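You operate a simulated robot arm through the tools that you are given. There is no shell and no other tool. Be economical: measure what you need, move in short steps, check, and stop when the job is done.

Carry out the task below with a simulated two-armed robot. There is one attempt and no reset: what you move stays moved.

## Task
Pull out the writing slide, lay the note pad on it and rub out the pencil smudge.
Fine: hold the pad still with your other hand; use the white eraser and put it back. What is to be rubbed or washed off counts as gone when no trace of it is left.

Only the result counts: the job must be done as asked and must still hold three seconds after the hand-in. Knocking over, shifting, dropping, spilling or breaking anything else fails it.

## Robot
Two 7-joint arms with two-finger parallel grippers on one trunk, on a base that drives. Base frame: it is fixed to the floor where the robot stands at the start and does not move with it; the origin is under the middle of the robot, x ahead of it, y to its left, z up. Lengths are in m, angles in rad, forces in N, time in s.
The left shoulder is at the start at [0.06, 0.143, 0.926], the right one opposite. With the tool pointing down near the work surface each hand reaches from about 0.32 to 0.74 m from the robot's upright axis, wherever it stands, measured 20 degrees to its own side. Places, roughly: note pad (13x19x4 cm) [0.6, 0.2, 0.8]; top of the writing slide [0.7, 0.1, 0.7]; writing slide [0.7, 0.2, 0.7]. Payload 1.57 kg a hand.
Tool frame (each hand has its own): the origin (TCP) lies between the finger pads and is the grasp point; the fingertips stand 0.03 m ahead of it; z points along the fingers, y is the line along which they close. The gripper opens to 0.11 m. The fingers are 0.024 m wide and 0.012 m thick; the gripper's body (0.048 by 0.112 m) begins 0.078 m behind the TCP.
Orientation is told as [roll, pitch, yaw] about the base's x, y, z axes, in that order, counted from this pose: with the fingers straight down and closing along the base's y, the tool's x points along the base's -x, its y along +y and its z along -z.

## Interface
- The arms move only by the tool jog_arm. It takes "left_deltas", "right_deltas" or both (then of equal length, played together; a hand with none holds still); each is a list of rows, each a list of 2 entries, a list of its own where there are three numbers: the shift along the tool's x, y, z in m, then the turn, a rotation vector about the tool's x, y, z in rad. In form: [[[x, y, z], [rx, ry, rz]], ...]. A call has 1 to 12 rows; each row shifts and turns the commanded pose from where the row before left it, along the tool's axes as they then stand. "left_fingers" and "right_fingers" are, for a hand that has rows, the gripper command, from -1 (fully open) to 1 (shut), values between in proportion, set as the call begins (left out, the last holds). A row lasts 0.2 s, in which the tool goes at most 0.05 m and 0.15 rad; a call with a longer step from one row to the next is refused whole, and so is a gripper value outside its range. A pose out of reach is approached as far as the arm can. The call stops where the force on the tool passes 50 N (or 10 N more than at its start, if that is more) or the arm is blocked; 0.2 s more then pass. Each finger travels about 0.045 m/s and halts on what it meets, pressing with about 35 N; the grip force reading is that of the motor and also rises with nothing between the fingers. The clock runs only during rows and for 0.2 s after the last one: add rows that do not move to give the fingers time. The reply holds the time, the measured pose of the TCP, the force on the tool along the base axes, the opening and the grip force, in the units named above and with some noise, with the torque about the TCP (base axes, N m) and any sound that the robot's microphone picked up.
- Cameras (640 x 400 px; columns grow to the right, rows downward): "scene" is now at [0.0386, -0.0041, 1.5222]; the picture's right is [-0.04, -1.00, 0.00], its down [-0.86, 0.03, -0.51] and it looks along [0.51, -0.02, -0.86] (base axes); focal length 284 px, centre (320, 200). "left" rides on the left gripper at [0.07, -0.016, -0.141] in its tool frame; the picture's right is [0.23, 0.97, 0.00], its down [-0.86, 0.20, -0.48] and it looks along [-0.47, 0.11, 0.88] (tool axes); focal length 222 px, centre (320, 200). "right" rides on the right gripper at [0.07, 0.016, -0.141] in its tool frame; the picture's right is [-0.23, 0.97, 0.00], its down [-0.86, -0.20, -0.48] and it looks along [-0.47, -0.11, 0.88] (tool axes); focal length 222 px, centre (320, 200). There is no depth. A picture from a camera that has moved, and an enlarged one, comes with that camera's place and axes in the base frame and with its lens.
- snapshot(camera): a new picture of that camera. The clock stands still meanwhile.
- lift_body(by): slides the trunk up (or, below 0, down) by that many m; the arms and the scene camera ride with it, the base frame stays. It gives what a move gives, with no picture.
- drive_base(legs): drives the robot by 1 to 6 legs, each [ahead, left, turn to the left] in m, m and rad, along the robot's own axes; the way and the turn of a leg run together, so that a leg with both is an arc; at most 1.5 m and 3.142 rad a leg. The arms and the cameras ride along, it lands a little off, and it stops where it bumps. It gives what a move gives.
- aim_head(pan, tilt): turns the head with the scene camera to pan (to the left, within 1.501 rad either way) and tilt (down, from -0.506 to 1.204), counted from straight ahead of the robot. It gives what a move gives.
- inspect(camera, box): a new picture of the part [left, top, right, bottom] of that camera's present view, enlarged. The clock stands still meanwhile.
- sign_off(): hands the job in; it is judged then, once.

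Go step by step. Nothing tells you exact positions but the pictures and the camera data: compare them with the known pose of the tool, close in by small moves and look again before you grip or let go. The budget is 120 turns and 108 pictures, counting those below and the enlarged ones. Unless the task says otherwise, let go and move clear before handing in, and close with one line.

The tools are called as name(argument=value, ...) on one line, values as JSON. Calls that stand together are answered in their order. jog_arm: Moves the arms, as the interface text tells. Its arguments: {"type":"object","properties":{"left_deltas":{"type":"array"},"left_fingers":{"type":"number"},"right_deltas":{"type":"array"},"right_fingers":{"type":"number"}},"required":[]} The other tools are called the same way: lift_body (by) slides the trunk up or down; drive_base (legs) drives the base; aim_head (pan, tilt) turns the head that bears the scene camera; snapshot (camera) takes a picture; inspect (camera, box) takes an enlarged picture of a part of a camera's view; sign_off () hands the job in.

At the start:

```text
t: 0.0
left_tool_pos: [0.4728, 0.2941, 0.9607]
left_ee_rot: [-0.001, 0.002, 0.0]
left_ft_force: [0.1, 0.5, -0.1]
left_ft_torque: [0.02, 0.0, -0.03]
left_gripper_width: 0.1101
left_gripper_force: 0.1
right_tool_pos: [0.448, -0.1069, 0.993]
right_ee_rot: [-0.001, 0.001, 0.0]
right_ft_force: [-0.3, 0.0, -0.1]
right_ft_torque: [0.02, 0.03, 0.0]
right_gripper_width: 0.1101
right_gripper_force: 0.0
trunk travel left (down, up): [-0.525, 0.065]
robot x, y, heading: [-0.0009, 0.001, 0.001]
head pan, tilt: [-0.038, 1.038]
```

scene: 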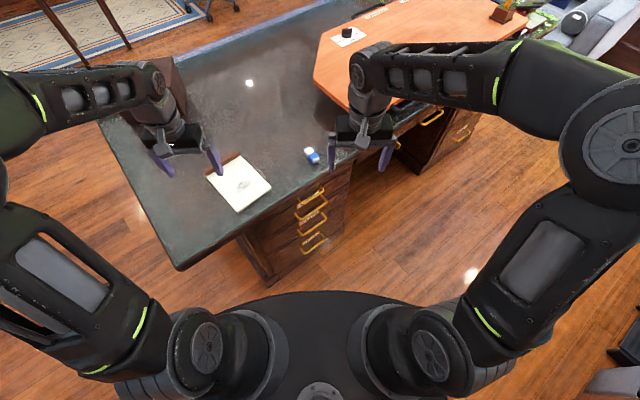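
right: 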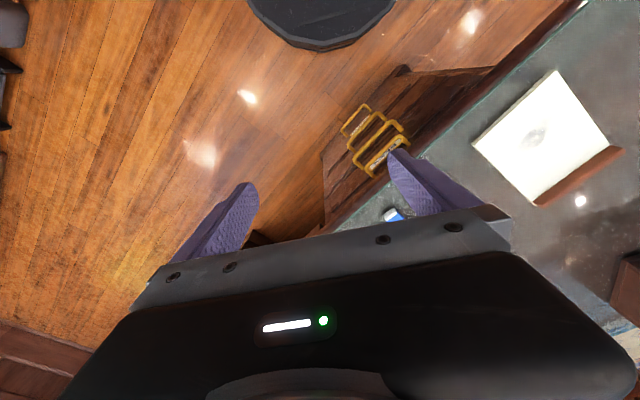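
left: 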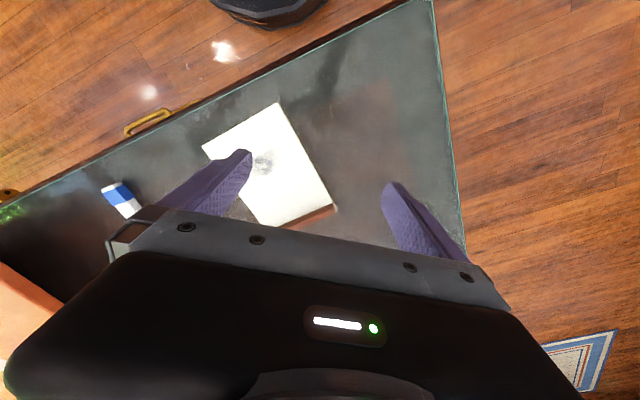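

The desk stands at an angle with the pad and the eraser (white with a blue sleeve) near its front edge, and a column of gold handles is below. I'll look closer for the slide.

inspect(camera="scene", box=[180, 120, 400, 260])

inspect(camera="right", box=[300, 40, 640, 250])

inspect(camera="left", box=[60, 60, 380, 260])

```text
2.86 times, centred on (290, 190) of scene
camera zoom: at [0.0386, -0.0041, 1.5222], right [-0.04, -1.0, 0.0], down [-0.86, 0.03, -0.51], along [0.51, -0.02, -0.86], focal length 812 px, centre (406, 229)
```

zoom: 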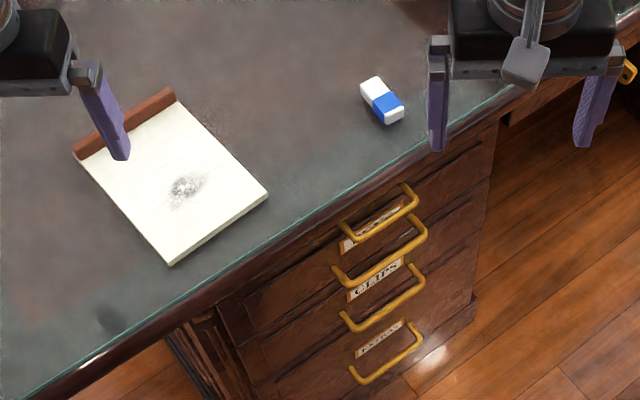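

```text
1.88 times, centred on (470, 145) of right
camera zoom: at [0.378, -0.0907, 1.1344], right [0.23, 0.97, 0.0], down [0.86, -0.2, 0.48], along [0.47, -0.11, -0.88], focal length 418 px, centre (38, 304)
```

zoom: 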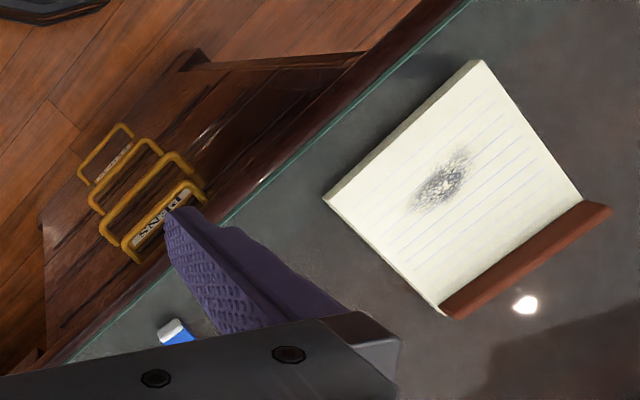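

```text
2.00 times, centred on (220, 160) of left
camera zoom: at [0.4021, 0.2778, 1.1019], right [-0.23, 0.97, 0.0], down [0.86, 0.2, 0.48], along [0.47, 0.11, -0.88], focal length 444 px, centre (520, 280)
```

zoom: 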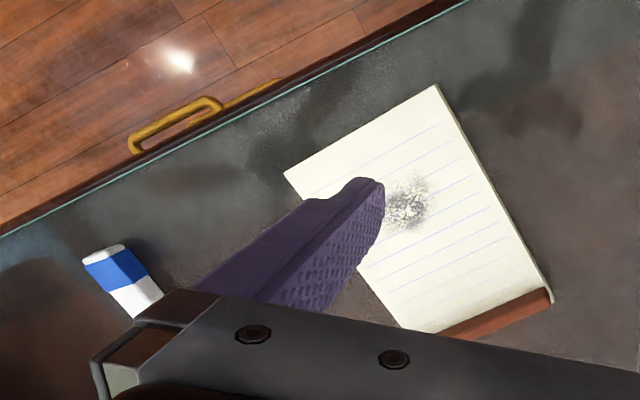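

The desk front runs diagonally, and its inward direction is about 0.6 rad to my left. I'll back off and square up to the drawer column to see which handle belongs to the slide.

drive_base(legs=[[-0.35, -0.4, 0], [0, 0, 0.6]])

aim_head(pan=0, tilt=0.75)

snapshot(camera="scene")

```text
t: 2.8
left_tool_pos: [0.1838, -0.0546, 0.9596]
left_ee_rot: [0.001, -0.002, -0.01]
left_ft_force: [-0.1, -0.2, -0.1]
left_ft_torque: [-0.02, 0.0, -0.01]
left_gripper_width: 0.1099
left_gripper_force: 0.0
right_tool_pos: [0.1568, -0.4535, 0.9922]
right_ee_rot: [0.0, 0.0, -0.011]
right_ft_force: [0.7, 0.0, -0.4]
right_ft_torque: [0.03, 0.01, 0.02]
right_gripper_width: 0.1102
right_gripper_force: 0.0
trunk travel left (down, up): [-0.525, 0.065]
robot x, y, heading: [-0.2911, -0.3422, -0.006]
head pan, tilt: [-0.038, 1.038]
stopped in leg 1: the robot was blocked; the commanded pose is now the measured one
```

```text
t: 3.5
left_tool_pos: [0.1834, -0.0547, 0.9609]
left_ee_rot: [0.0, -0.002, -0.011]
left_ft_force: [-0.4, 0.4, -0.5]
left_ft_torque: [0.0, 0.01, -0.01]
left_gripper_width: 0.1099
left_gripper_force: 0.0
right_tool_pos: [0.1559, -0.4535, 0.9927]
right_ee_rot: [0.0, 0.002, -0.009]
right_ft_force: [0.0, 0.1, -0.6]
right_ft_torque: [-0.02, 0.02, 0.0]
right_gripper_width: 0.11
right_gripper_force: 0.0
trunk travel left (down, up): [-0.525, 0.065]
robot x, y, heading: [-0.293, -0.3416, -0.013]
head pan, tilt: [0.0, 0.75]
```

```text
101 pictures are left
camera scene: at [-0.2379, -0.3452, 1.5438], right [-0.01, -1.0, 0.0], down [-0.68, 0.01, -0.73], along [0.73, -0.01, -0.68], focal length 284 px, centre (320, 200)
```

scene: 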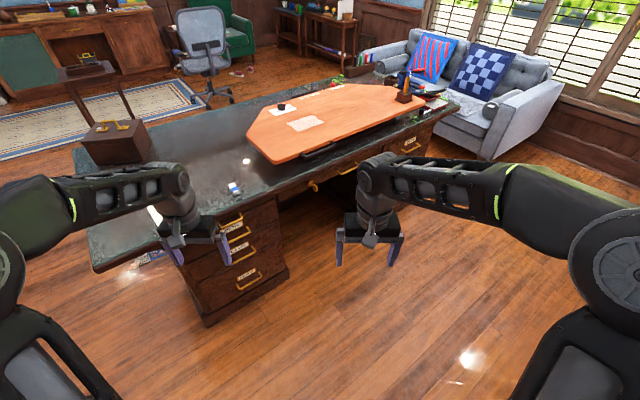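

The base bumped something behind me; I'll look for what it was and at the drawers.

inspect(camera="scene", box=[150, 150, 350, 330])

aim_head(pan=-1.5, tilt=0.7)

snapshot(camera="scene")

aim_head(pan=1.5, tilt=0.7)

snapshot(camera="scene")

```text
2.22 times, centred on (250, 240) of scene
camera zoom: at [-0.2379, -0.3452, 1.5438], right [-0.01, -1.0, 0.0], down [-0.68, 0.01, -0.73], along [0.73, -0.01, -0.68], focal length 631 px, centre (476, 111)
```

zoom: 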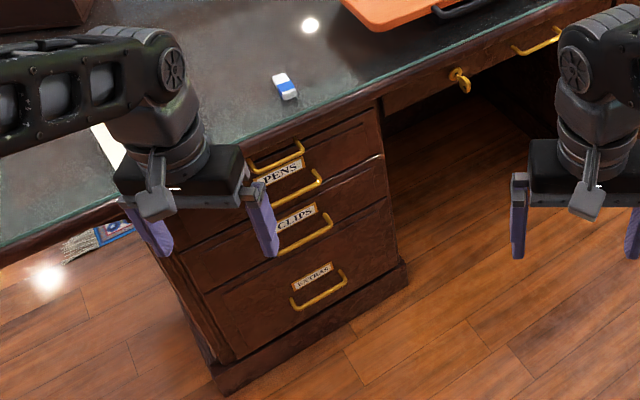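

```text
t: 5.2
left_tool_pos: [0.1838, -0.0553, 0.9607]
left_ee_rot: [0.0, -0.002, -0.011]
left_ft_force: [-0.2, 0.3, 0.1]
left_ft_torque: [0.02, -0.01, 0.0]
left_gripper_width: 0.1099
left_gripper_force: 0.1
right_tool_pos: [0.1545, -0.455, 0.9921]
right_ee_rot: [0.001, -0.001, -0.01]
right_ft_force: [-0.6, -0.2, 0.1]
right_ft_torque: [0.01, 0.0, 0.01]
right_gripper_width: 0.11
right_gripper_force: 0.1
trunk travel left (down, up): [-0.525, 0.065]
robot x, y, heading: [-0.2933, -0.3412, -0.003]
head pan, tilt: [-1.499, 0.7]
```

```text
99 pictures are left
camera scene: at [-0.3155, -0.4293, 1.5482], right [-1.0, -0.06, 0.0], down [-0.04, 0.64, -0.76], along [0.05, -0.76, -0.64], focal length 284 px, centre (320, 200)
```

scene: 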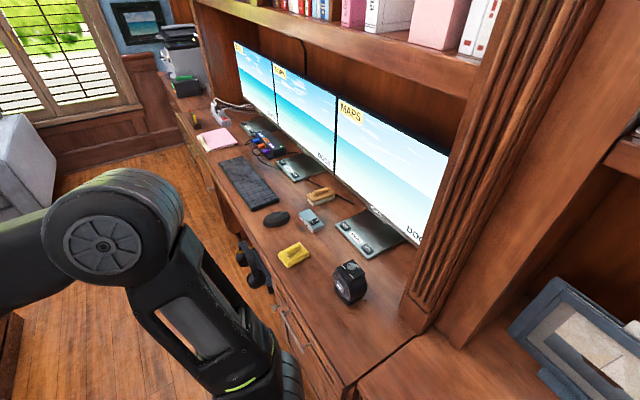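

```text
t: 7.8
left_tool_pos: [0.1831, -0.0538, 0.9612]
left_ee_rot: [0.001, -0.002, -0.01]
left_ft_force: [-0.6, 0.2, 0.1]
left_ft_torque: [0.03, 0.01, -0.04]
left_gripper_width: 0.1101
left_gripper_force: 0.1
right_tool_pos: [0.1563, -0.4533, 0.9923]
right_ee_rot: [0.001, 0.0, -0.012]
right_ft_force: [-0.5, -0.4, 0.4]
right_ft_torque: [0.01, 0.01, 0.0]
right_gripper_width: 0.11
right_gripper_force: 0.0
trunk travel left (down, up): [-0.525, 0.065]
robot x, y, heading: [-0.2943, -0.3429, -0.01]
head pan, tilt: [1.499, 0.7]
```

```text
98 pictures are left
camera scene: at [-0.3139, -0.2599, 1.5482], right [1.0, -0.08, 0.0], down [-0.05, -0.64, -0.76], along [0.06, 0.76, -0.64], focal length 284 px, centre (320, 200)
```

scene: 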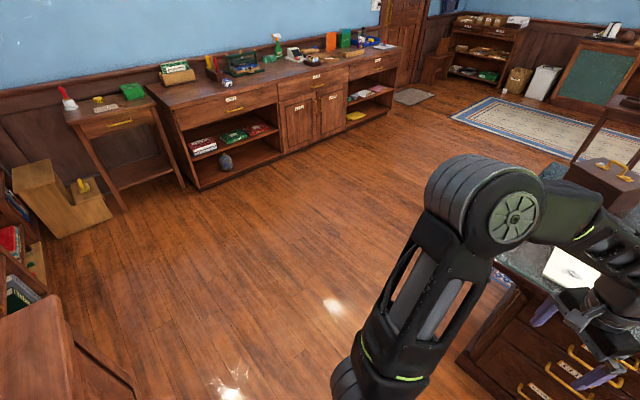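

The top handle, above "PENS", carries no label and must be the writing slide; the bump was only against the fixed wall cabinet. I turn to face the drawers squarely.

drive_base(legs=[[0.06, 0.04, 0], [0, 0, 0.6]])

aim_head(pan=-0.1, tilt=0.75)

snapshot(camera="scene")

```text
t: 10.4
left_tool_pos: [-0.001, 0.2022, 0.9604]
left_ee_rot: [0.001, -0.003, 0.588]
left_ft_force: [0.1, 0.2, 0.1]
left_ft_torque: [-0.02, 0.0, 0.0]
left_gripper_width: 0.1103
left_gripper_force: 0.1
right_tool_pos: [0.201, -0.1442, 0.9937]
right_ee_rot: [0.0, 0.0, 0.585]
right_ft_force: [0.0, -0.1, -0.7]
right_ft_torque: [0.01, -0.03, 0.0]
right_gripper_width: 0.1102
right_gripper_force: 0.1
trunk travel left (down, up): [-0.525, 0.065]
robot x, y, heading: [-0.2321, -0.3023, 0.588]
head pan, tilt: [1.499, 0.7]
```

```text
t: 12.1
left_tool_pos: [-0.0019, 0.2023, 0.9609]
left_ee_rot: [0.001, -0.002, 0.585]
left_ft_force: [0.1, -0.6, 0.2]
left_ft_torque: [-0.02, 0.0, 0.02]
left_gripper_width: 0.1102
left_gripper_force: 0.0
right_tool_pos: [0.1998, -0.1445, 0.9928]
right_ee_rot: [-0.001, -0.001, 0.586]
right_ft_force: [-0.6, -0.6, -0.7]
right_ft_torque: [0.03, 0.0, 0.0]
right_gripper_width: 0.1102
right_gripper_force: 0.0
trunk travel left (down, up): [-0.525, 0.065]
robot x, y, heading: [-0.2315, -0.304, 0.59]
head pan, tilt: [-0.099, 0.75]
```

```text
97 pictures are left
camera scene: at [-0.1832, -0.2831, 1.5439], right [0.47, -0.88, 0.0], down [-0.6, -0.32, -0.73], along [0.65, 0.34, -0.68], focal length 284 px, centre (320, 200)
```

scene: 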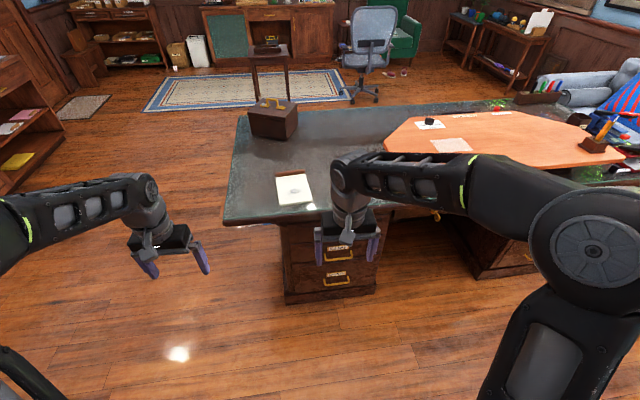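

I'm square to the desk now, with the top handle about 0.8 m ahead and 0.18 m to my right. I'll tip the right hand so that its fingers point forward.

jog_arm(right_deltas=[[[0, -0.006, 0], [0, -0.143, 0]], [[0, -0.006, 0], [0, -0.143, 0]], [[0, -0.006, 0], [0, -0.143, 0]], [[0, -0.006, 0], [0, -0.143, 0]], [[0, -0.006, 0], [0, -0.143, 0]], [[0, -0.006, 0], [0, -0.143, 0]], [[0, -0.006, 0], [0, -0.143, 0]], [[0, -0.006, 0], [0, -0.143, 0]], [[0, -0.006, 0], [0, -0.143, 0]], [[0, -0.006, 0], [0, -0.143, 0]], [[0, -0.006, 0], [0, -0.143, 0]]], right_fingers=-1)

snapshot(camera="right")

```text
t: 14.5
left_tool_pos: [-0.0015, 0.2048, 0.9593]
left_ee_rot: [-0.003, 0.0, 0.587]
left_ft_force: [0.3, -0.1, -0.1]
left_ft_torque: [-0.1, -0.01, -0.02]
left_gripper_width: 0.11
left_gripper_force: 0.1
right_tool_pos: [0.2925, -0.1076, 1.0145]
right_ee_rot: [0.06, -1.527, 0.517]
right_ft_force: [0.0, 0.2, -0.1]
right_ft_torque: [-0.02, 0.07, 0.03]
right_gripper_width: 0.1098
right_gripper_force: 0.0
right hand out of reach, approached as far as the arm can: row 6, 7, 8, 9, 10, 11
trunk travel left (down, up): [-0.525, 0.065]
robot x, y, heading: [-0.2326, -0.3037, 0.59]
head pan, tilt: [-0.099, 0.75]
```

```text
96 pictures are left
camera right: at [0.1617, -0.1726, 0.9518], right [-0.52, 0.82, 0.23], down [-0.26, -0.41, 0.87], along [0.81, 0.4, 0.43], focal length 222 px, centre (320, 200)
```

right: 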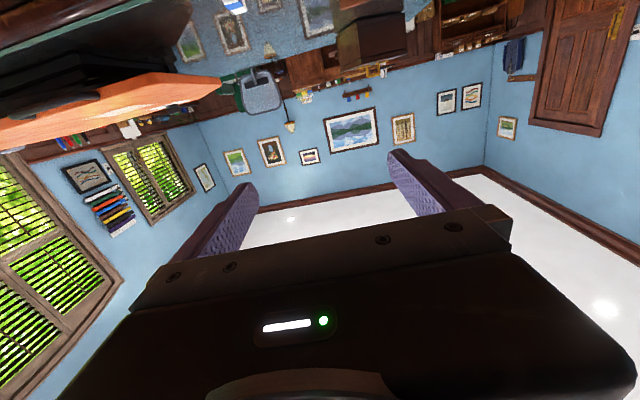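

The fingers now point forward. Next I roll the hand so they close vertically around the horizontal bar.

jog_arm(right_deltas=[[[0, 0, 0], [0, 0, 0.143]], [[0, 0, 0], [0, 0, 0.143]], [[0, 0, 0], [0, 0, 0.143]], [[0, 0, 0], [0, 0, 0.143]], [[0, 0, 0], [0, 0, 0.143]], [[0, 0, 0], [0, 0, 0.143]], [[0, 0, 0], [0, 0, 0.143]], [[0, 0, 0], [0, 0, 0.143]], [[0, 0, 0], [0, 0, 0.143]], [[0, 0, 0], [0, 0, 0.143]], [[0, 0, 0], [0, 0, 0.143]]])

lift_body(by=-0.25)

snapshot(camera="scene")

snapshot(camera="right")

```text
t: 16.9
left_tool_pos: [-0.0009, 0.2014, 0.96]
left_ee_rot: [0.0, -0.003, 0.586]
left_ft_force: [-0.8, 0.6, 0.1]
left_ft_torque: [0.02, 0.01, -0.01]
left_gripper_width: 0.11
left_gripper_force: 0.0
right_tool_pos: [0.3143, -0.0893, 1.1582]
right_ee_rot: [1.565, 0.002, -0.98]
right_ft_force: [0.5, 0.4, 0.3]
right_ft_torque: [-0.01, 0.0, -0.01]
right_gripper_width: 0.1099
right_gripper_force: 0.0
right hand out of reach, approached as far as the arm can: row 1, 2, 3, 4, 5, 6, 7, 8, 9, 10, 11
trunk travel left (down, up): [-0.525, 0.065]
robot x, y, heading: [-0.2324, -0.307, 0.587]
head pan, tilt: [-0.099, 0.75]
```

```text
t: 19.5
left_tool_pos: [-0.0009, 0.2021, 0.7117]
left_ee_rot: [0.0, -0.002, 0.587]
left_ft_force: [0.4, 0.9, -0.8]
left_ft_torque: [-0.01, -0.01, 0.0]
left_gripper_width: 0.1099
left_gripper_force: 0.0
right_tool_pos: [0.3138, -0.0886, 0.9079]
right_ee_rot: [1.568, -0.001, -0.978]
right_ft_force: [0.7, 0.6, 0.5]
right_ft_torque: [0.01, -0.01, 0.04]
right_gripper_width: 0.1099
right_gripper_force: 0.1
trunk travel left (down, up): [-0.275, 0.315]
robot x, y, heading: [-0.2349, -0.3072, 0.591]
head pan, tilt: [-0.099, 0.75]
```

```text
95 pictures are left
camera scene: at [-0.1832, -0.2833, 1.294], right [0.47, -0.88, 0.0], down [-0.6, -0.32, -0.73], along [0.65, 0.34, -0.68], focal length 284 px, centre (320, 200)
```

scene: 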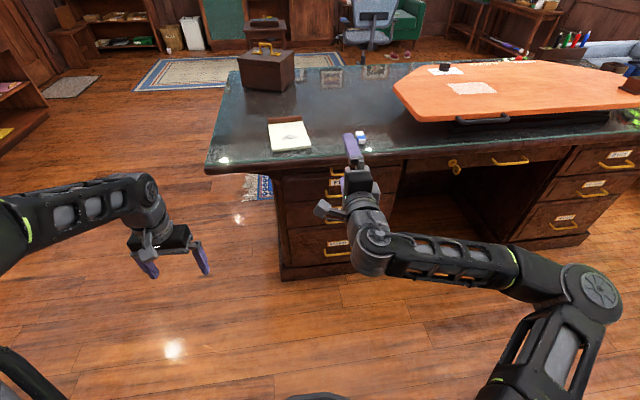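

```text
94 pictures are left
camera right: at [0.1562, -0.1105, 0.9252], right [0.13, -0.19, 0.97], down [0.08, -0.98, -0.2], along [0.99, 0.1, -0.11], focal length 222 px, centre (320, 200)
```

right: 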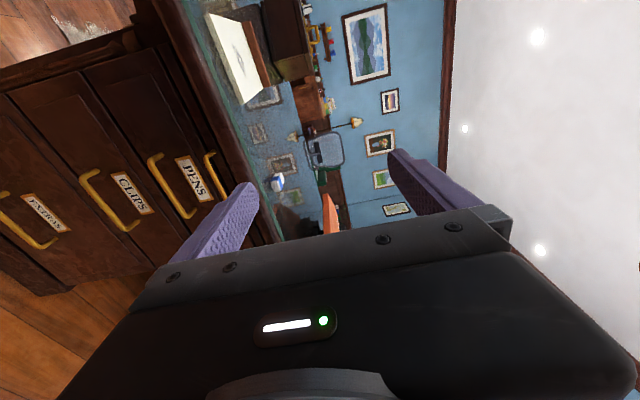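

The grasp orientation is reached. I need the top handle's position more exactly, so I'll zoom in from both cameras.

inspect(camera="scene", box=[250, 100, 410, 220])

inspect(camera="right", box=[60, 80, 320, 260])

```text
3.33 times, centred on (330, 160) of scene
camera zoom: at [-0.1832, -0.2833, 1.294], right [0.47, -0.88, 0.0], down [-0.6, -0.32, -0.73], along [0.65, 0.34, -0.68], focal length 947 px, centre (287, 333)
```

zoom: 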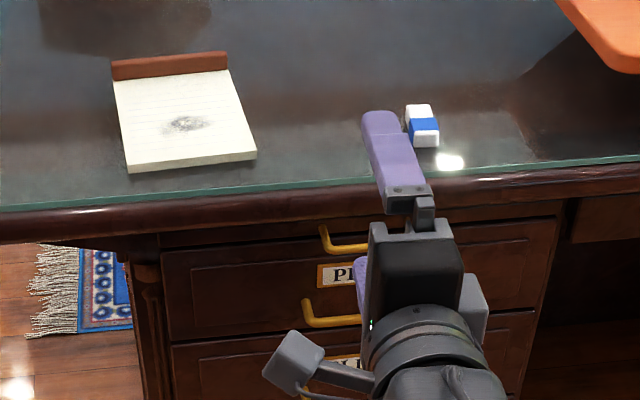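

```text
2.22 times, centred on (190, 170) of right
camera zoom: at [0.1562, -0.1105, 0.9252], right [0.13, -0.19, 0.97], down [0.08, -0.98, -0.2], along [0.99, 0.1, -0.11], focal length 494 px, centre (609, 267)
```

zoom: 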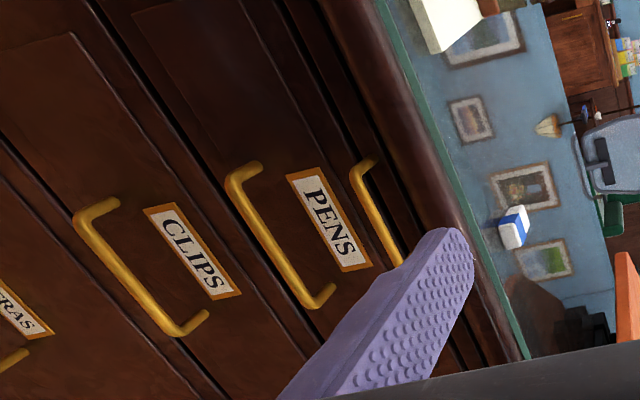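

Triangulation puts the top bar's left end at about (0.492, 0.030, 0.714) and its centre near (0.52, -0.013, 0.714). I bring the hand to bar height, part-close the fingers so they fit between the neighbours, and stop short.

jog_arm(right_deltas=[[[-0.01, -0.04, 0], [0, 0, 0]], [[-0.01, -0.04, 0], [0, 0, 0]], [[-0.01, -0.04, 0], [0, 0, 0]], [[-0.01, -0.04, 0], [0, 0, 0]], [[-0.0125, -0.034, 0], [0, 0, 0]], [[0, 0, 0], [0, 0, 0]], [[0, 0, 0], [0, 0, 0]]], right_fingers=0.35)

```text
t: 21.1
left_tool_pos: [-0.0029, 0.2035, 0.7107]
left_ee_rot: [-0.001, -0.003, 0.586]
left_ft_force: [-0.1, -1.1, -0.5]
left_ft_torque: [0.02, 0.06, 0.0]
left_gripper_width: 0.1099
left_gripper_force: 0.0
right_tool_pos: [0.3358, -0.1646, 0.8817]
right_ee_rot: [1.552, -0.001, -0.977]
right_ft_force: [-0.4, -0.3, 0.5]
right_ft_torque: [-0.05, -0.02, 0.01]
right_gripper_width: 0.0356
right_gripper_force: 0.1
right hand out of reach, approached as far as the arm can: row 1, 2, 3, 4, 5
trunk travel left (down, up): [-0.275, 0.315]
robot x, y, heading: [-0.2294, -0.3069, 0.586]
head pan, tilt: [-0.099, 0.75]
```

The hand cannot go lower this close in from the current shoulder height, so I drop the trunk further and check.

lift_body(by=-0.14)

jog_arm(right_deltas=[[[0, 0, 0.03], [0, 0, 0]], [[0, 0, 0.03], [0, 0, 0]], [[0, 0, 0.03], [0, 0, 0]]])

snapshot(camera="right")

snapshot(camera="scene")

```text
t: 22.7
left_tool_pos: [-0.0023, 0.2022, 0.5713]
left_ee_rot: [0.0, -0.001, 0.586]
left_ft_force: [-0.5, 0.2, 1.0]
left_ft_torque: [-0.03, 0.01, 0.02]
left_gripper_width: 0.1102
left_gripper_force: 0.0
right_tool_pos: [0.3369, -0.1652, 0.7407]
right_ee_rot: [1.549, 0.001, -0.978]
right_ft_force: [0.4, 0.3, 0.0]
right_ft_torque: [-0.02, 0.02, -0.02]
right_gripper_width: 0.0356
right_gripper_force: 0.1
trunk travel left (down, up): [-0.135, 0.455]
robot x, y, heading: [-0.2297, -0.306, 0.585]
head pan, tilt: [-0.099, 0.75]
```

```text
t: 23.5
left_tool_pos: [-0.001, 0.2032, 0.5705]
left_ee_rot: [-0.001, -0.002, 0.586]
left_ft_force: [-0.1, -0.3, 0.0]
left_ft_torque: [-0.01, -0.02, 0.01]
left_gripper_width: 0.1101
left_gripper_force: 0.1
right_tool_pos: [0.4096, -0.1153, 0.7529]
right_ee_rot: [1.541, 0.0, -0.976]
right_ft_force: [0.3, -0.9, 0.3]
right_ft_torque: [-0.01, -0.02, 0.01]
right_gripper_width: 0.0356
right_gripper_force: 0.1
right hand out of reach, approached as far as the arm can: row 2, 3
trunk travel left (down, up): [-0.135, 0.455]
robot x, y, heading: [-0.2311, -0.3038, 0.592]
head pan, tilt: [-0.099, 0.75]
```

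```text
91 pictures are left
camera right: at [0.2525, -0.1378, 0.7735], right [0.15, -0.17, 0.97], down [0.08, -0.98, -0.18], along [0.99, 0.1, -0.13], focal length 222 px, centre (320, 200)
```

right: 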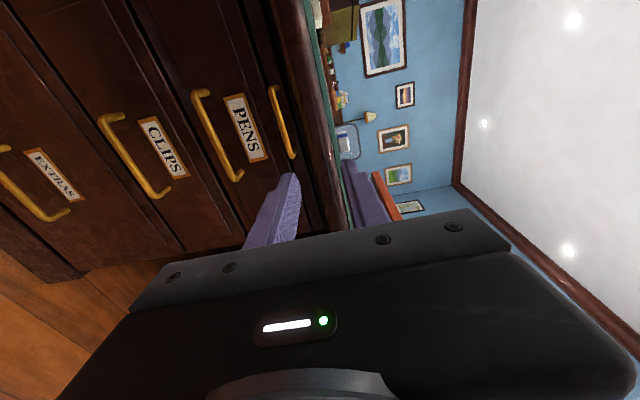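

```text
90 pictures are left
camera scene: at [-0.1833, -0.2833, 1.1539], right [0.47, -0.88, 0.0], down [-0.6, -0.32, -0.73], along [0.65, 0.34, -0.68], focal length 284 px, centre (320, 200)
```

scene: 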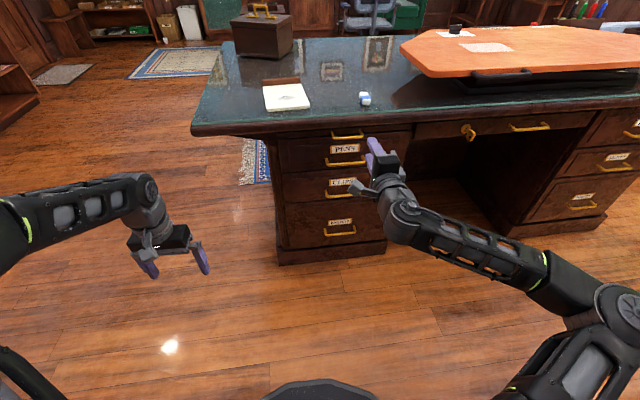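

The bar is in clear view now. I'll zoom in to refine it, then approach by trunk and base since the arm is near its limit in this posture.

inspect(camera="right", box=[180, 60, 340, 180])

inspect(camera="scene", box=[280, 100, 440, 200])

```text
3.33 times, centred on (260, 120) of right
camera zoom: at [0.2525, -0.1378, 0.7735], right [0.15, -0.17, 0.97], down [0.08, -0.98, -0.18], along [0.99, 0.1, -0.13], focal length 740 px, centre (520, 467)
```

zoom: 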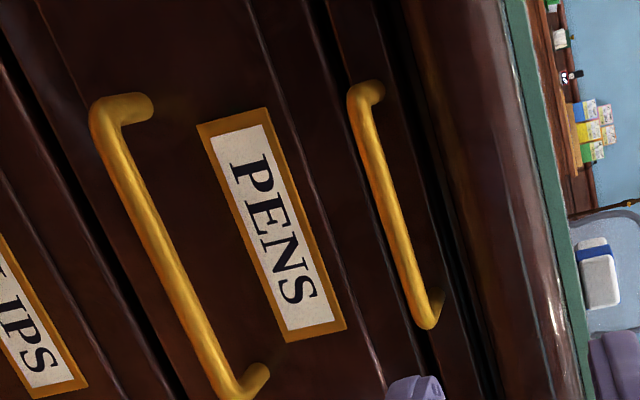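

```text
4.00 times, centred on (360, 150) of scene
camera zoom: at [-0.1833, -0.2833, 1.1539], right [0.47, -0.88, 0.0], down [-0.6, -0.32, -0.73], along [0.65, 0.34, -0.68], focal length 1136 px, centre (160, 400)
```

zoom: 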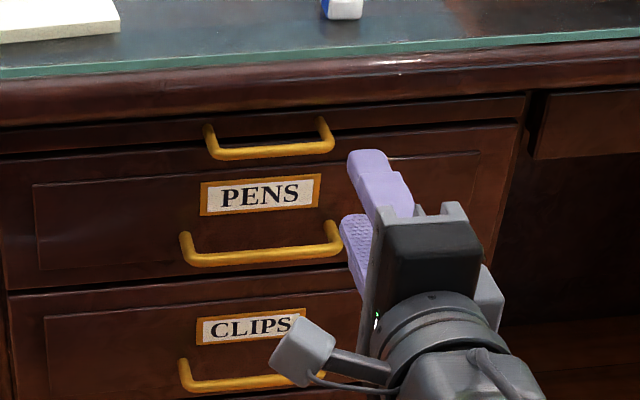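

The bar runs from (0.495, 0.031) to (0.550, -0.040) at z = 0.706. The trunk goes down 0.047 and the base goes left 0.03 and ahead 0.09; then I check.

lift_body(by=-0.047)

drive_base(legs=[[0.09, 0.03, 0]])

snapshot(camera="right")

inspect(camera="scene", box=[240, 40, 440, 180])

```text
t: 24.4
left_tool_pos: [-0.0018, 0.203, 0.5236]
left_ee_rot: [-0.001, -0.002, 0.586]
left_ft_force: [0.5, -0.9, 0.2]
left_ft_torque: [0.02, 0.0, 0.01]
left_gripper_width: 0.1101
left_gripper_force: 0.1
right_tool_pos: [0.4086, -0.1168, 0.705]
right_ee_rot: [1.542, 0.001, -0.975]
right_ft_force: [-0.6, 0.1, -0.5]
right_ft_torque: [0.04, 0.0, -0.01]
right_gripper_width: 0.0355
right_gripper_force: 0.0
trunk travel left (down, up): [-0.088, 0.502]
robot x, y, heading: [-0.2375, -0.3051, 0.585]
head pan, tilt: [-0.099, 0.75]
```

```text
t: 25.5
left_tool_pos: [0.0556, 0.2764, 0.5236]
left_ee_rot: [0.0, -0.001, 0.587]
left_ft_force: [-0.4, 0.5, -0.9]
left_ft_torque: [0.0, -0.01, -0.04]
left_gripper_width: 0.1102
left_gripper_force: 0.0
right_tool_pos: [0.4659, -0.0415, 0.7046]
right_ee_rot: [1.542, 0.001, -0.975]
right_ft_force: [-0.2, 0.3, 0.2]
right_ft_torque: [0.02, -0.02, -0.01]
right_gripper_width: 0.0359
right_gripper_force: 0.1
trunk travel left (down, up): [-0.088, 0.502]
robot x, y, heading: [-0.1735, -0.2327, 0.586]
head pan, tilt: [-0.099, 0.75]
```

```text
87 pictures are left
camera right: at [0.3102, -0.0632, 0.7264], right [0.15, -0.17, 0.97], down [0.08, -0.98, -0.18], along [0.99, 0.1, -0.13], focal length 222 px, centre (320, 200)
```

right: 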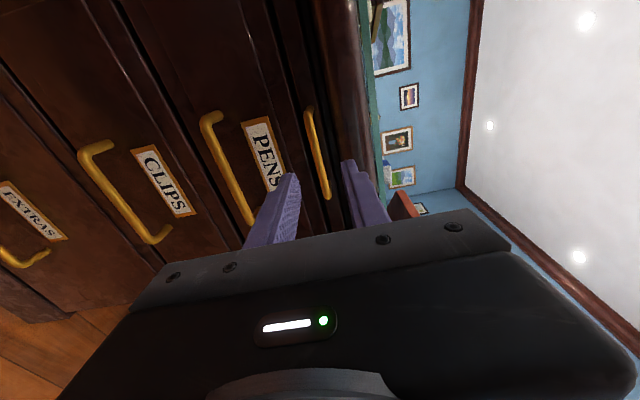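

```text
2.86 times, centred on (340, 110) of scene
camera zoom: at [-0.1253, -0.2088, 1.1069], right [0.47, -0.88, 0.0], down [-0.6, -0.32, -0.73], along [0.65, 0.34, -0.68], focal length 812 px, centre (263, 457)
```

zoom: 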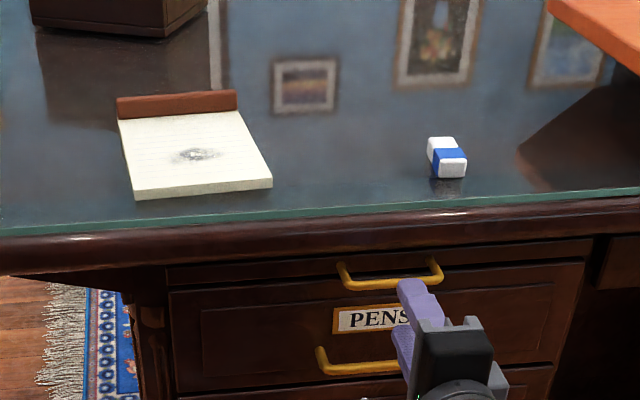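

The fingers straddle the bar's height and line up. I drive the last 6 cm.

drive_base(legs=[[0.056, 0.008, 0]])

snapshot(camera="right")

inspect(camera="scene", box=[240, 40, 440, 180])

```text
t: 26.5
left_tool_pos: [0.0993, 0.3142, 0.5231]
left_ee_rot: [0.0, -0.002, 0.587]
left_ft_force: [-0.8, 0.2, 0.3]
left_ft_torque: [-0.01, -0.04, 0.0]
left_gripper_width: 0.1099
left_gripper_force: 0.1
right_tool_pos: [0.5103, -0.0035, 0.705]
right_ee_rot: [1.54, -0.001, -0.974]
right_ft_force: [0.0, -0.4, -0.6]
right_ft_torque: [-0.01, -0.01, -0.01]
right_gripper_width: 0.0358
right_gripper_force: 0.1
trunk travel left (down, up): [-0.088, 0.502]
robot x, y, heading: [-0.132, -0.1903, 0.588]
head pan, tilt: [-0.099, 0.75]
```

```text
85 pictures are left
camera right: at [0.3526, -0.0252, 0.7264], right [0.15, -0.17, 0.97], down [0.08, -0.98, -0.18], along [0.99, 0.1, -0.13], focal length 222 px, centre (320, 200)
```

right: 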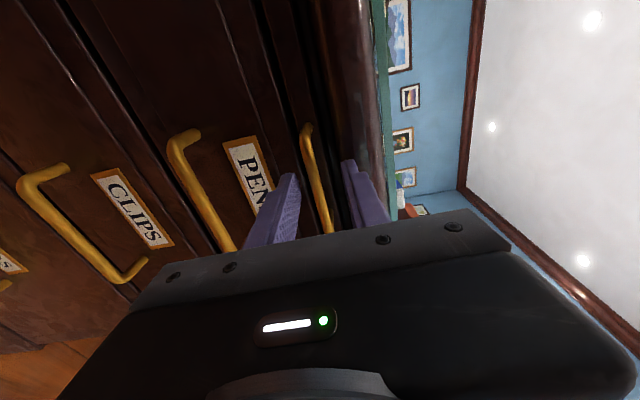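

```text
2.86 times, centred on (340, 110) of scene
camera zoom: at [-0.0829, -0.1708, 1.1069], right [0.47, -0.88, 0.0], down [-0.6, -0.32, -0.73], along [0.65, 0.34, -0.68], focal length 812 px, centre (263, 457)
```

zoom: 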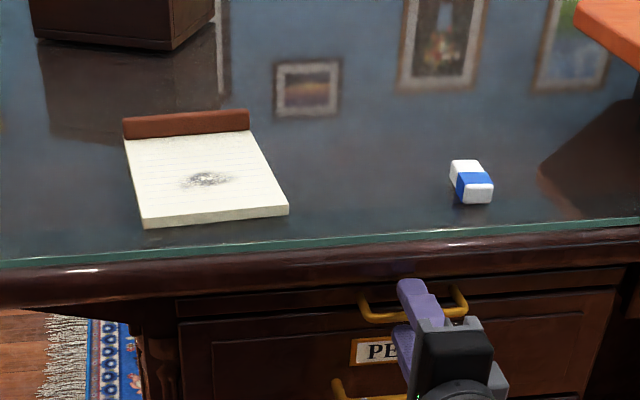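

The bar now sits between the fingers, so I close on it.

jog_arm(right_deltas=[[[0, 0, 0], [0, 0, 0]], [[0, 0, 0], [0, 0, 0]], [[0, 0, 0], [0, 0, 0]], [[0, 0, 0], [0, 0, 0]]], right_fingers=1)

```text
t: 27.5
left_tool_pos: [0.0993, 0.3148, 0.5229]
left_ee_rot: [0.0, -0.002, 0.585]
left_ft_force: [0.7, -0.2, -0.3]
left_ft_torque: [0.02, 0.01, -0.03]
left_gripper_width: 0.11
left_gripper_force: 0.1
right_tool_pos: [0.509, -0.0033, 0.7021]
right_ee_rot: [1.535, 0.0, -0.973]
right_ft_force: [-12.4, -5.9, -22.2]
right_ft_torque: [-0.44, 0.28, -0.16]
right_gripper_width: 0.009
right_gripper_force: 27.5
trunk travel left (down, up): [-0.088, 0.502]
robot x, y, heading: [-0.132, -0.1899, 0.587]
head pan, tilt: [-0.099, 0.75]
```

I hold the bar (9 mm grip). Now I relax the vertical strain a little and pull by backing the base.

jog_arm(right_deltas=[[[0, -0.003, 0], [0, 0, 0]]])

drive_base(legs=[[-0.1, 0, 0]])

snapshot(camera="scene")

```text
t: 27.9
left_tool_pos: [0.0981, 0.3141, 0.5233]
left_ee_rot: [-0.001, 0.0, 0.586]
left_ft_force: [-1.0, 0.0, 0.0]
left_ft_torque: [-0.01, 0.01, -0.03]
left_gripper_width: 0.11
left_gripper_force: 0.0
right_tool_pos: [0.5099, -0.0026, 0.7008]
right_ee_rot: [1.533, 0.0, -0.974]
right_ft_force: [-13.8, -8.0, -18.6]
right_ft_torque: [-0.3, 0.23, -0.13]
right_gripper_width: 0.0087
right_gripper_force: 27.3
trunk travel left (down, up): [-0.088, 0.502]
robot x, y, heading: [-0.134, -0.192, 0.594]
head pan, tilt: [-0.099, 0.75]
```

```text
t: 29.1
left_tool_pos: [0.0167, 0.2595, 0.5231]
left_ee_rot: [0.001, -0.001, 0.586]
left_ft_force: [-0.9, 0.2, -0.1]
left_ft_torque: [0.0, 0.01, 0.0]
left_gripper_width: 0.1102
left_gripper_force: 0.1
right_tool_pos: [0.429, -0.0622, 0.7025]
right_ee_rot: [1.535, -0.002, -0.979]
right_ft_force: [8.6, -9.1, -12.4]
right_ft_torque: [-0.31, 0.08, -0.58]
right_gripper_width: 0.0088
right_gripper_force: 27.4
trunk travel left (down, up): [-0.088, 0.502]
robot x, y, heading: [-0.2174, -0.2467, 0.586]
head pan, tilt: [-0.099, 0.75]
```

```text
83 pictures are left
camera scene: at [-0.1646, -0.2269, 1.1069], right [0.47, -0.88, 0.0], down [-0.6, -0.32, -0.73], along [0.65, 0.34, -0.68], focal length 284 px, centre (320, 200)
```

scene: 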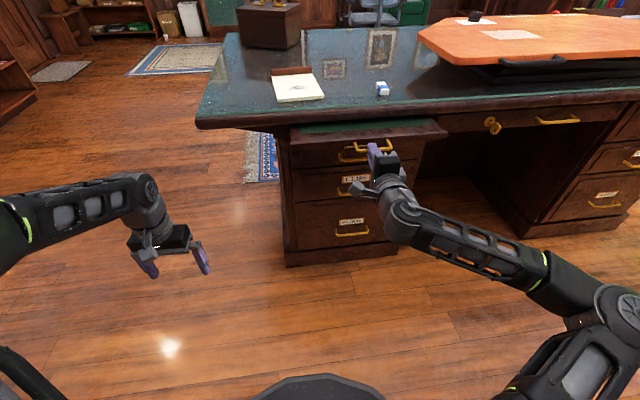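

The green slide top is coming out. I keep pulling.

drive_base(legs=[[-0.1, 0, 0]])

snapshot(camera="scene")

```text
t: 30.2
left_tool_pos: [-0.0662, 0.2034, 0.5243]
left_ee_rot: [0.0, -0.001, 0.587]
left_ft_force: [0.1, -0.7, 0.3]
left_ft_torque: [0.02, 0.01, -0.02]
left_gripper_width: 0.1101
left_gripper_force: 0.0
right_tool_pos: [0.3483, -0.1196, 0.702]
right_ee_rot: [1.535, 0.001, -0.989]
right_ft_force: [16.4, -19.7, -3.9]
right_ft_torque: [-0.27, -0.13, -0.29]
right_gripper_width: 0.0087
right_gripper_force: 27.4
trunk travel left (down, up): [-0.088, 0.502]
robot x, y, heading: [-0.2996, -0.2992, 0.588]
head pan, tilt: [-0.099, 0.75]
```

```text
82 pictures are left
camera scene: at [-0.2476, -0.2831, 1.1069], right [0.47, -0.88, 0.0], down [-0.6, -0.32, -0.73], along [0.65, 0.34, -0.68], focal length 284 px, centre (320, 200)
```

scene: 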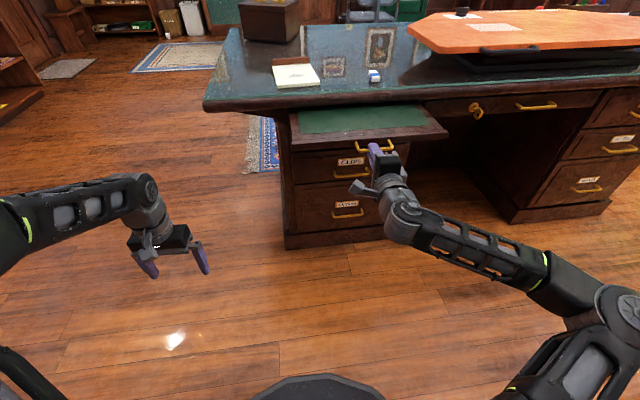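

About 0.2 m is out with some sideways strain, since the desk's normal is about 0.63 rad. I pull a bit more with a slight rightward correction.

drive_base(legs=[[-0.07, -0.013, 0]])

snapshot(camera="scene")

```text
t: 31.1
left_tool_pos: [-0.0781, 0.1895, 0.5254]
left_ee_rot: [0.001, -0.006, 0.585]
left_ft_force: [0.4, 0.2, -0.5]
left_ft_torque: [-0.01, -0.03, 0.02]
left_gripper_width: 0.1102
left_gripper_force: 0.0
right_tool_pos: [0.331, -0.1316, 0.7022]
right_ee_rot: [1.535, -0.001, -0.986]
right_ft_force: [-0.3, 0.3, 1.5]
right_ft_torque: [0.05, -0.02, -0.08]
right_gripper_width: 0.009
right_gripper_force: 27.8
trunk travel left (down, up): [-0.088, 0.502]
robot x, y, heading: [-0.3104, -0.3195, 0.583]
head pan, tilt: [-0.099, 0.75]
stopped in leg 1: the robot was blocked; the commanded pose is now the measured one
```

```text
81 pictures are left
camera scene: at [-0.2622, -0.2958, 1.1068], right [0.47, -0.88, 0.0], down [-0.6, -0.32, -0.73], along [0.65, 0.34, -0.68], focal length 284 px, centre (320, 200)
```

scene: 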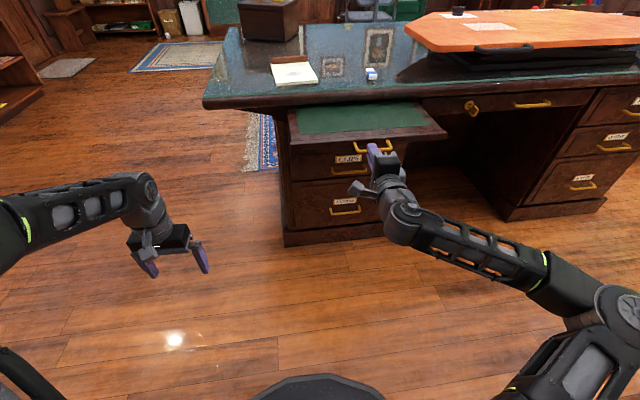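

The base is against the cabinet; 0.22 m is out. I continue the pull with the arm, gently.

jog_arm(right_deltas=[[[0, 0, -0.02], [0, 0, 0]], [[0, 0, -0.02], [0, 0, 0]], [[0, 0, -0.02], [0, 0, 0]], [[0, 0, -0.02], [0, 0, 0]]])

snapshot(camera="scene")

```text
t: 32.1
left_tool_pos: [-0.0785, 0.1889, 0.5243]
left_ee_rot: [0.0, -0.007, 0.583]
left_ft_force: [0.0, -0.4, -0.4]
left_ft_torque: [0.0, -0.02, 0.02]
left_gripper_width: 0.1097
left_gripper_force: 0.1
right_tool_pos: [0.2677, -0.1778, 0.7032]
right_ee_rot: [1.53, -0.001, -0.99]
right_ft_force: [7.0, -8.7, -11.3]
right_ft_torque: [-0.22, 0.12, -0.27]
right_gripper_width: 0.0086
right_gripper_force: 27.6
trunk travel left (down, up): [-0.088, 0.502]
robot x, y, heading: [-0.3126, -0.3174, 0.587]
head pan, tilt: [-0.099, 0.75]
```

```text
80 pictures are left
camera scene: at [-0.2608, -0.2962, 1.1067], right [0.47, -0.88, 0.0], down [-0.6, -0.32, -0.73], along [0.65, 0.34, -0.68], focal length 284 px, centre (320, 200)
```

scene: 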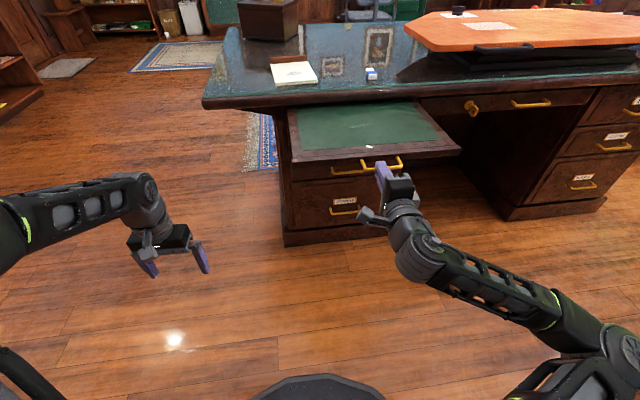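

Nearly 0.30 m is out. I test for the end stop with a little more.

jog_arm(right_deltas=[[[0, -0.002, -0.015], [0, 0, 0]], [[0, 0, -0.015], [0, 0, 0]], [[0, 0, 0], [0, 0, 0]]])

```text
t: 32.9
left_tool_pos: [-0.0785, 0.1889, 0.5249]
left_ee_rot: [0.001, -0.004, 0.583]
left_ft_force: [0.0, -0.1, -0.2]
left_ft_torque: [0.01, 0.0, 0.0]
left_gripper_width: 0.11
left_gripper_force: 0.0
right_tool_pos: [0.2568, -0.1859, 0.7019]
right_ee_rot: [1.522, 0.0, -0.99]
right_ft_force: [10.5, -15.9, -29.0]
right_ft_torque: [-0.51, 0.33, 0.13]
right_gripper_width: 0.0088
right_gripper_force: 27.3
right hand out of reach, approached as far as the arm can: row 1, 2
trunk travel left (down, up): [-0.088, 0.502]
robot x, y, heading: [-0.3107, -0.315, 0.587]
head pan, tilt: [-0.099, 0.75]
```

The slide is 0.31 m out, the arm's near limit here. I open the fingers slightly and slide them off sideways to the right.

jog_arm(right_deltas=[[[0, 0, 0], [0, 0, 0]], [[0, 0, 0], [0, 0, 0]], [[0, 0, 0], [0, 0, 0]]], right_fingers=0.2)

inspect(camera="right", box=[180, 60, 480, 260])

inspect(camera="scene", box=[260, 60, 480, 220])

```text
t: 33.7
left_tool_pos: [-0.0796, 0.1895, 0.5254]
left_ee_rot: [0.001, -0.004, 0.585]
left_ft_force: [-0.2, 0.4, 0.5]
left_ft_torque: [0.01, 0.0, 0.03]
left_gripper_width: 0.1099
left_gripper_force: 0.1
right_tool_pos: [0.2537, -0.1821, 0.7062]
right_ee_rot: [1.534, -0.002, -0.983]
right_ft_force: [-0.8, -0.2, 0.0]
right_ft_torque: [0.04, 0.01, 0.01]
right_gripper_width: 0.044
right_gripper_force: 0.1
trunk travel left (down, up): [-0.088, 0.502]
robot x, y, heading: [-0.3137, -0.3168, 0.59]
head pan, tilt: [-0.099, 0.75]
```

```text
2.00 times, centred on (330, 160) of right
camera zoom: at [0.0979, -0.2035, 0.7288], right [0.15, -0.17, 0.97], down [0.07, -0.98, -0.18], along [0.99, 0.1, -0.14], focal length 444 px, centre (300, 280)
```

zoom: 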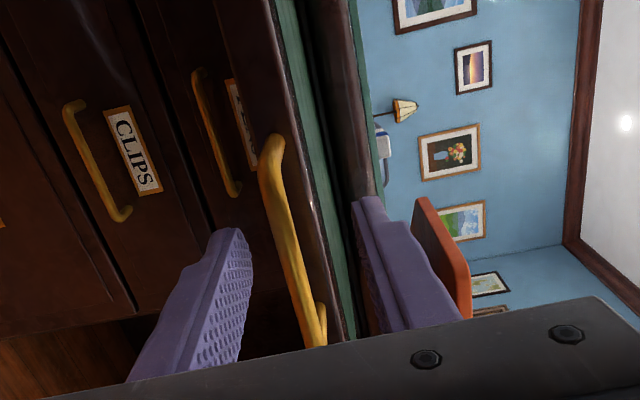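

```text
2.50 times, centred on (370, 140) of scene
camera zoom: at [-0.2622, -0.2957, 1.107], right [0.47, -0.88, 0.0], down [-0.6, -0.32, -0.73], along [0.65, 0.34, -0.68], focal length 710 px, centre (195, 350)
```

zoom: 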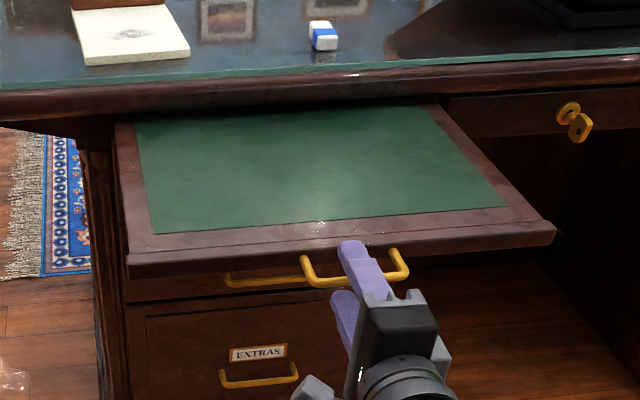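

The fingers are free of the bar. I slide right.

jog_arm(right_deltas=[[[-0.02, 0, 0], [0, 0, 0]], [[-0.02, 0, 0], [0, 0, 0]], [[-0.02, 0, 0], [0, 0, 0]], [[-0.02, 0, 0], [0, 0, 0]], [[-0.02, 0, 0], [0, 0, 0]]])

inspect(camera="scene", box=[200, 40, 500, 240])

```text
t: 34.9
left_tool_pos: [-0.0778, 0.1898, 0.5246]
left_ee_rot: [-0.002, -0.006, 0.584]
left_ft_force: [-0.3, -0.1, 0.7]
left_ft_torque: [0.0, 0.01, 0.02]
left_gripper_width: 0.1098
left_gripper_force: 0.1
right_tool_pos: [0.3098, -0.2666, 0.7056]
right_ee_rot: [1.533, 0.0, -0.984]
right_ft_force: [0.7, 0.3, 0.5]
right_ft_torque: [0.0, 0.01, -0.01]
right_gripper_width: 0.0439
right_gripper_force: 0.0
trunk travel left (down, up): [-0.088, 0.502]
robot x, y, heading: [-0.3145, -0.3165, 0.586]
head pan, tilt: [-0.099, 0.75]
```

```text
2.00 times, centred on (350, 140) of scene
camera zoom: at [-0.2622, -0.2956, 1.1069], right [0.47, -0.88, 0.0], down [-0.6, -0.32, -0.73], along [0.65, 0.34, -0.68], focal length 568 px, centre (260, 320)
```

zoom: 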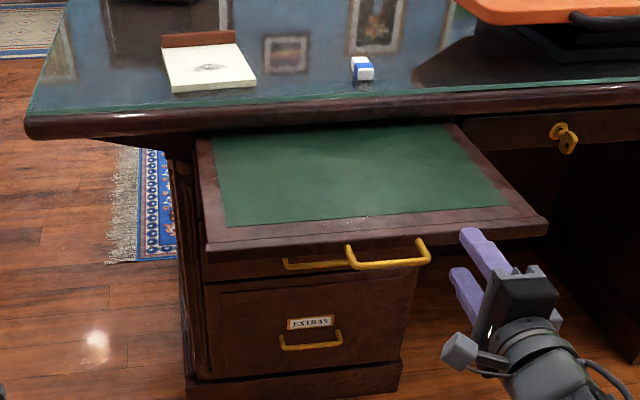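

The hand is clear of the handle. I turn the right fingers down in front of the slide before raising the trunk.

jog_arm(right_deltas=[[[0, 0, -0.01], [0.143, 0, 0]], [[0, 0, -0.01], [0.143, 0, 0]], [[0, 0, 0], [0.143, 0, 0]], [[0, 0, 0], [0.143, 0, 0]], [[0, 0, 0], [0.143, 0, 0]], [[0, 0, 0], [0.143, 0, 0]], [[0, 0, 0], [0.143, 0, 0]], [[0, 0, 0], [0.143, 0, 0]], [[0, 0, 0], [0.143, 0, 0]], [[0, 0, 0], [0.143, 0, 0]], [[0, 0, 0], [0.1, 0, 0]]], right_fingers=-1)

snapshot(camera="scene")

```text
t: 37.2
left_tool_pos: [-0.0798, 0.19, 0.5259]
left_ee_rot: [0.0, -0.008, 0.583]
left_ft_force: [0.4, -0.4, 0.4]
left_ft_torque: [0.01, 0.01, -0.03]
left_gripper_width: 0.1101
left_gripper_force: 0.1
right_tool_pos: [0.279, -0.2341, 0.7217]
right_ee_rot: [0.232, 0.013, -0.886]
right_ft_force: [-2.1, 4.1, 14.0]
right_ft_torque: [0.5, -0.71, 0.42]
right_gripper_width: 0.1101
right_gripper_force: 0.0
right hand out of reach, approached as far as the arm can: row 10, 11
trunk travel left (down, up): [-0.088, 0.502]
robot x, y, heading: [-0.3125, -0.3172, 0.588]
head pan, tilt: [-0.099, 0.75]
stopped in row 11 (right hand): the force on the tool passed its limit (the readings are from after the stop); the commanded pose is now the measured one
```

```text
76 pictures are left
camera scene: at [-0.2632, -0.2953, 1.1071], right [0.47, -0.88, 0.0], down [-0.6, -0.32, -0.73], along [0.65, 0.34, -0.68], focal length 284 px, centre (320, 200)
```

scene: 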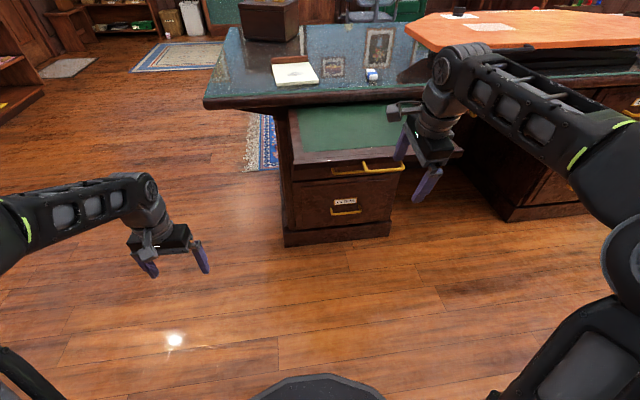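

Something touched at the end; I'll look closely.

inspect(camera="scene", box=[320, 80, 500, 220])

snapshot(camera="right")

```text
2.86 times, centred on (410, 150) of scene
camera zoom: at [-0.2632, -0.2953, 1.1071], right [0.47, -0.88, 0.0], down [-0.6, -0.32, -0.73], along [0.65, 0.34, -0.68], focal length 812 px, centre (63, 343)
```

zoom: 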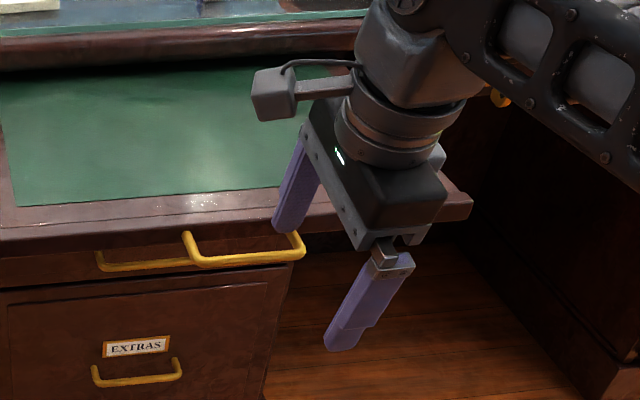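

```text
74 pictures are left
camera right: at [0.2214, -0.1925, 0.8652], right [0.88, 0.42, 0.22], down [0.31, -0.86, 0.41], along [0.36, -0.29, -0.89], focal length 222 px, centre (320, 200)
```

right: 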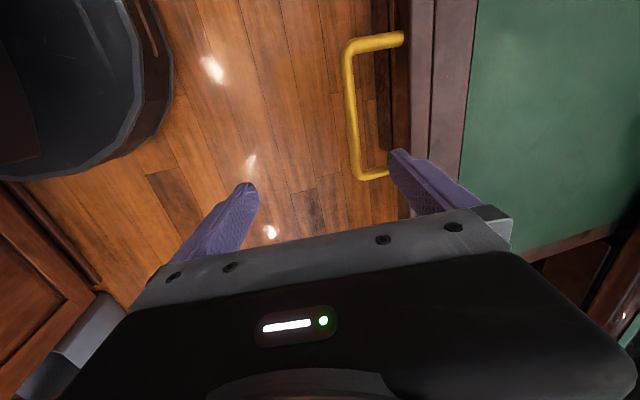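

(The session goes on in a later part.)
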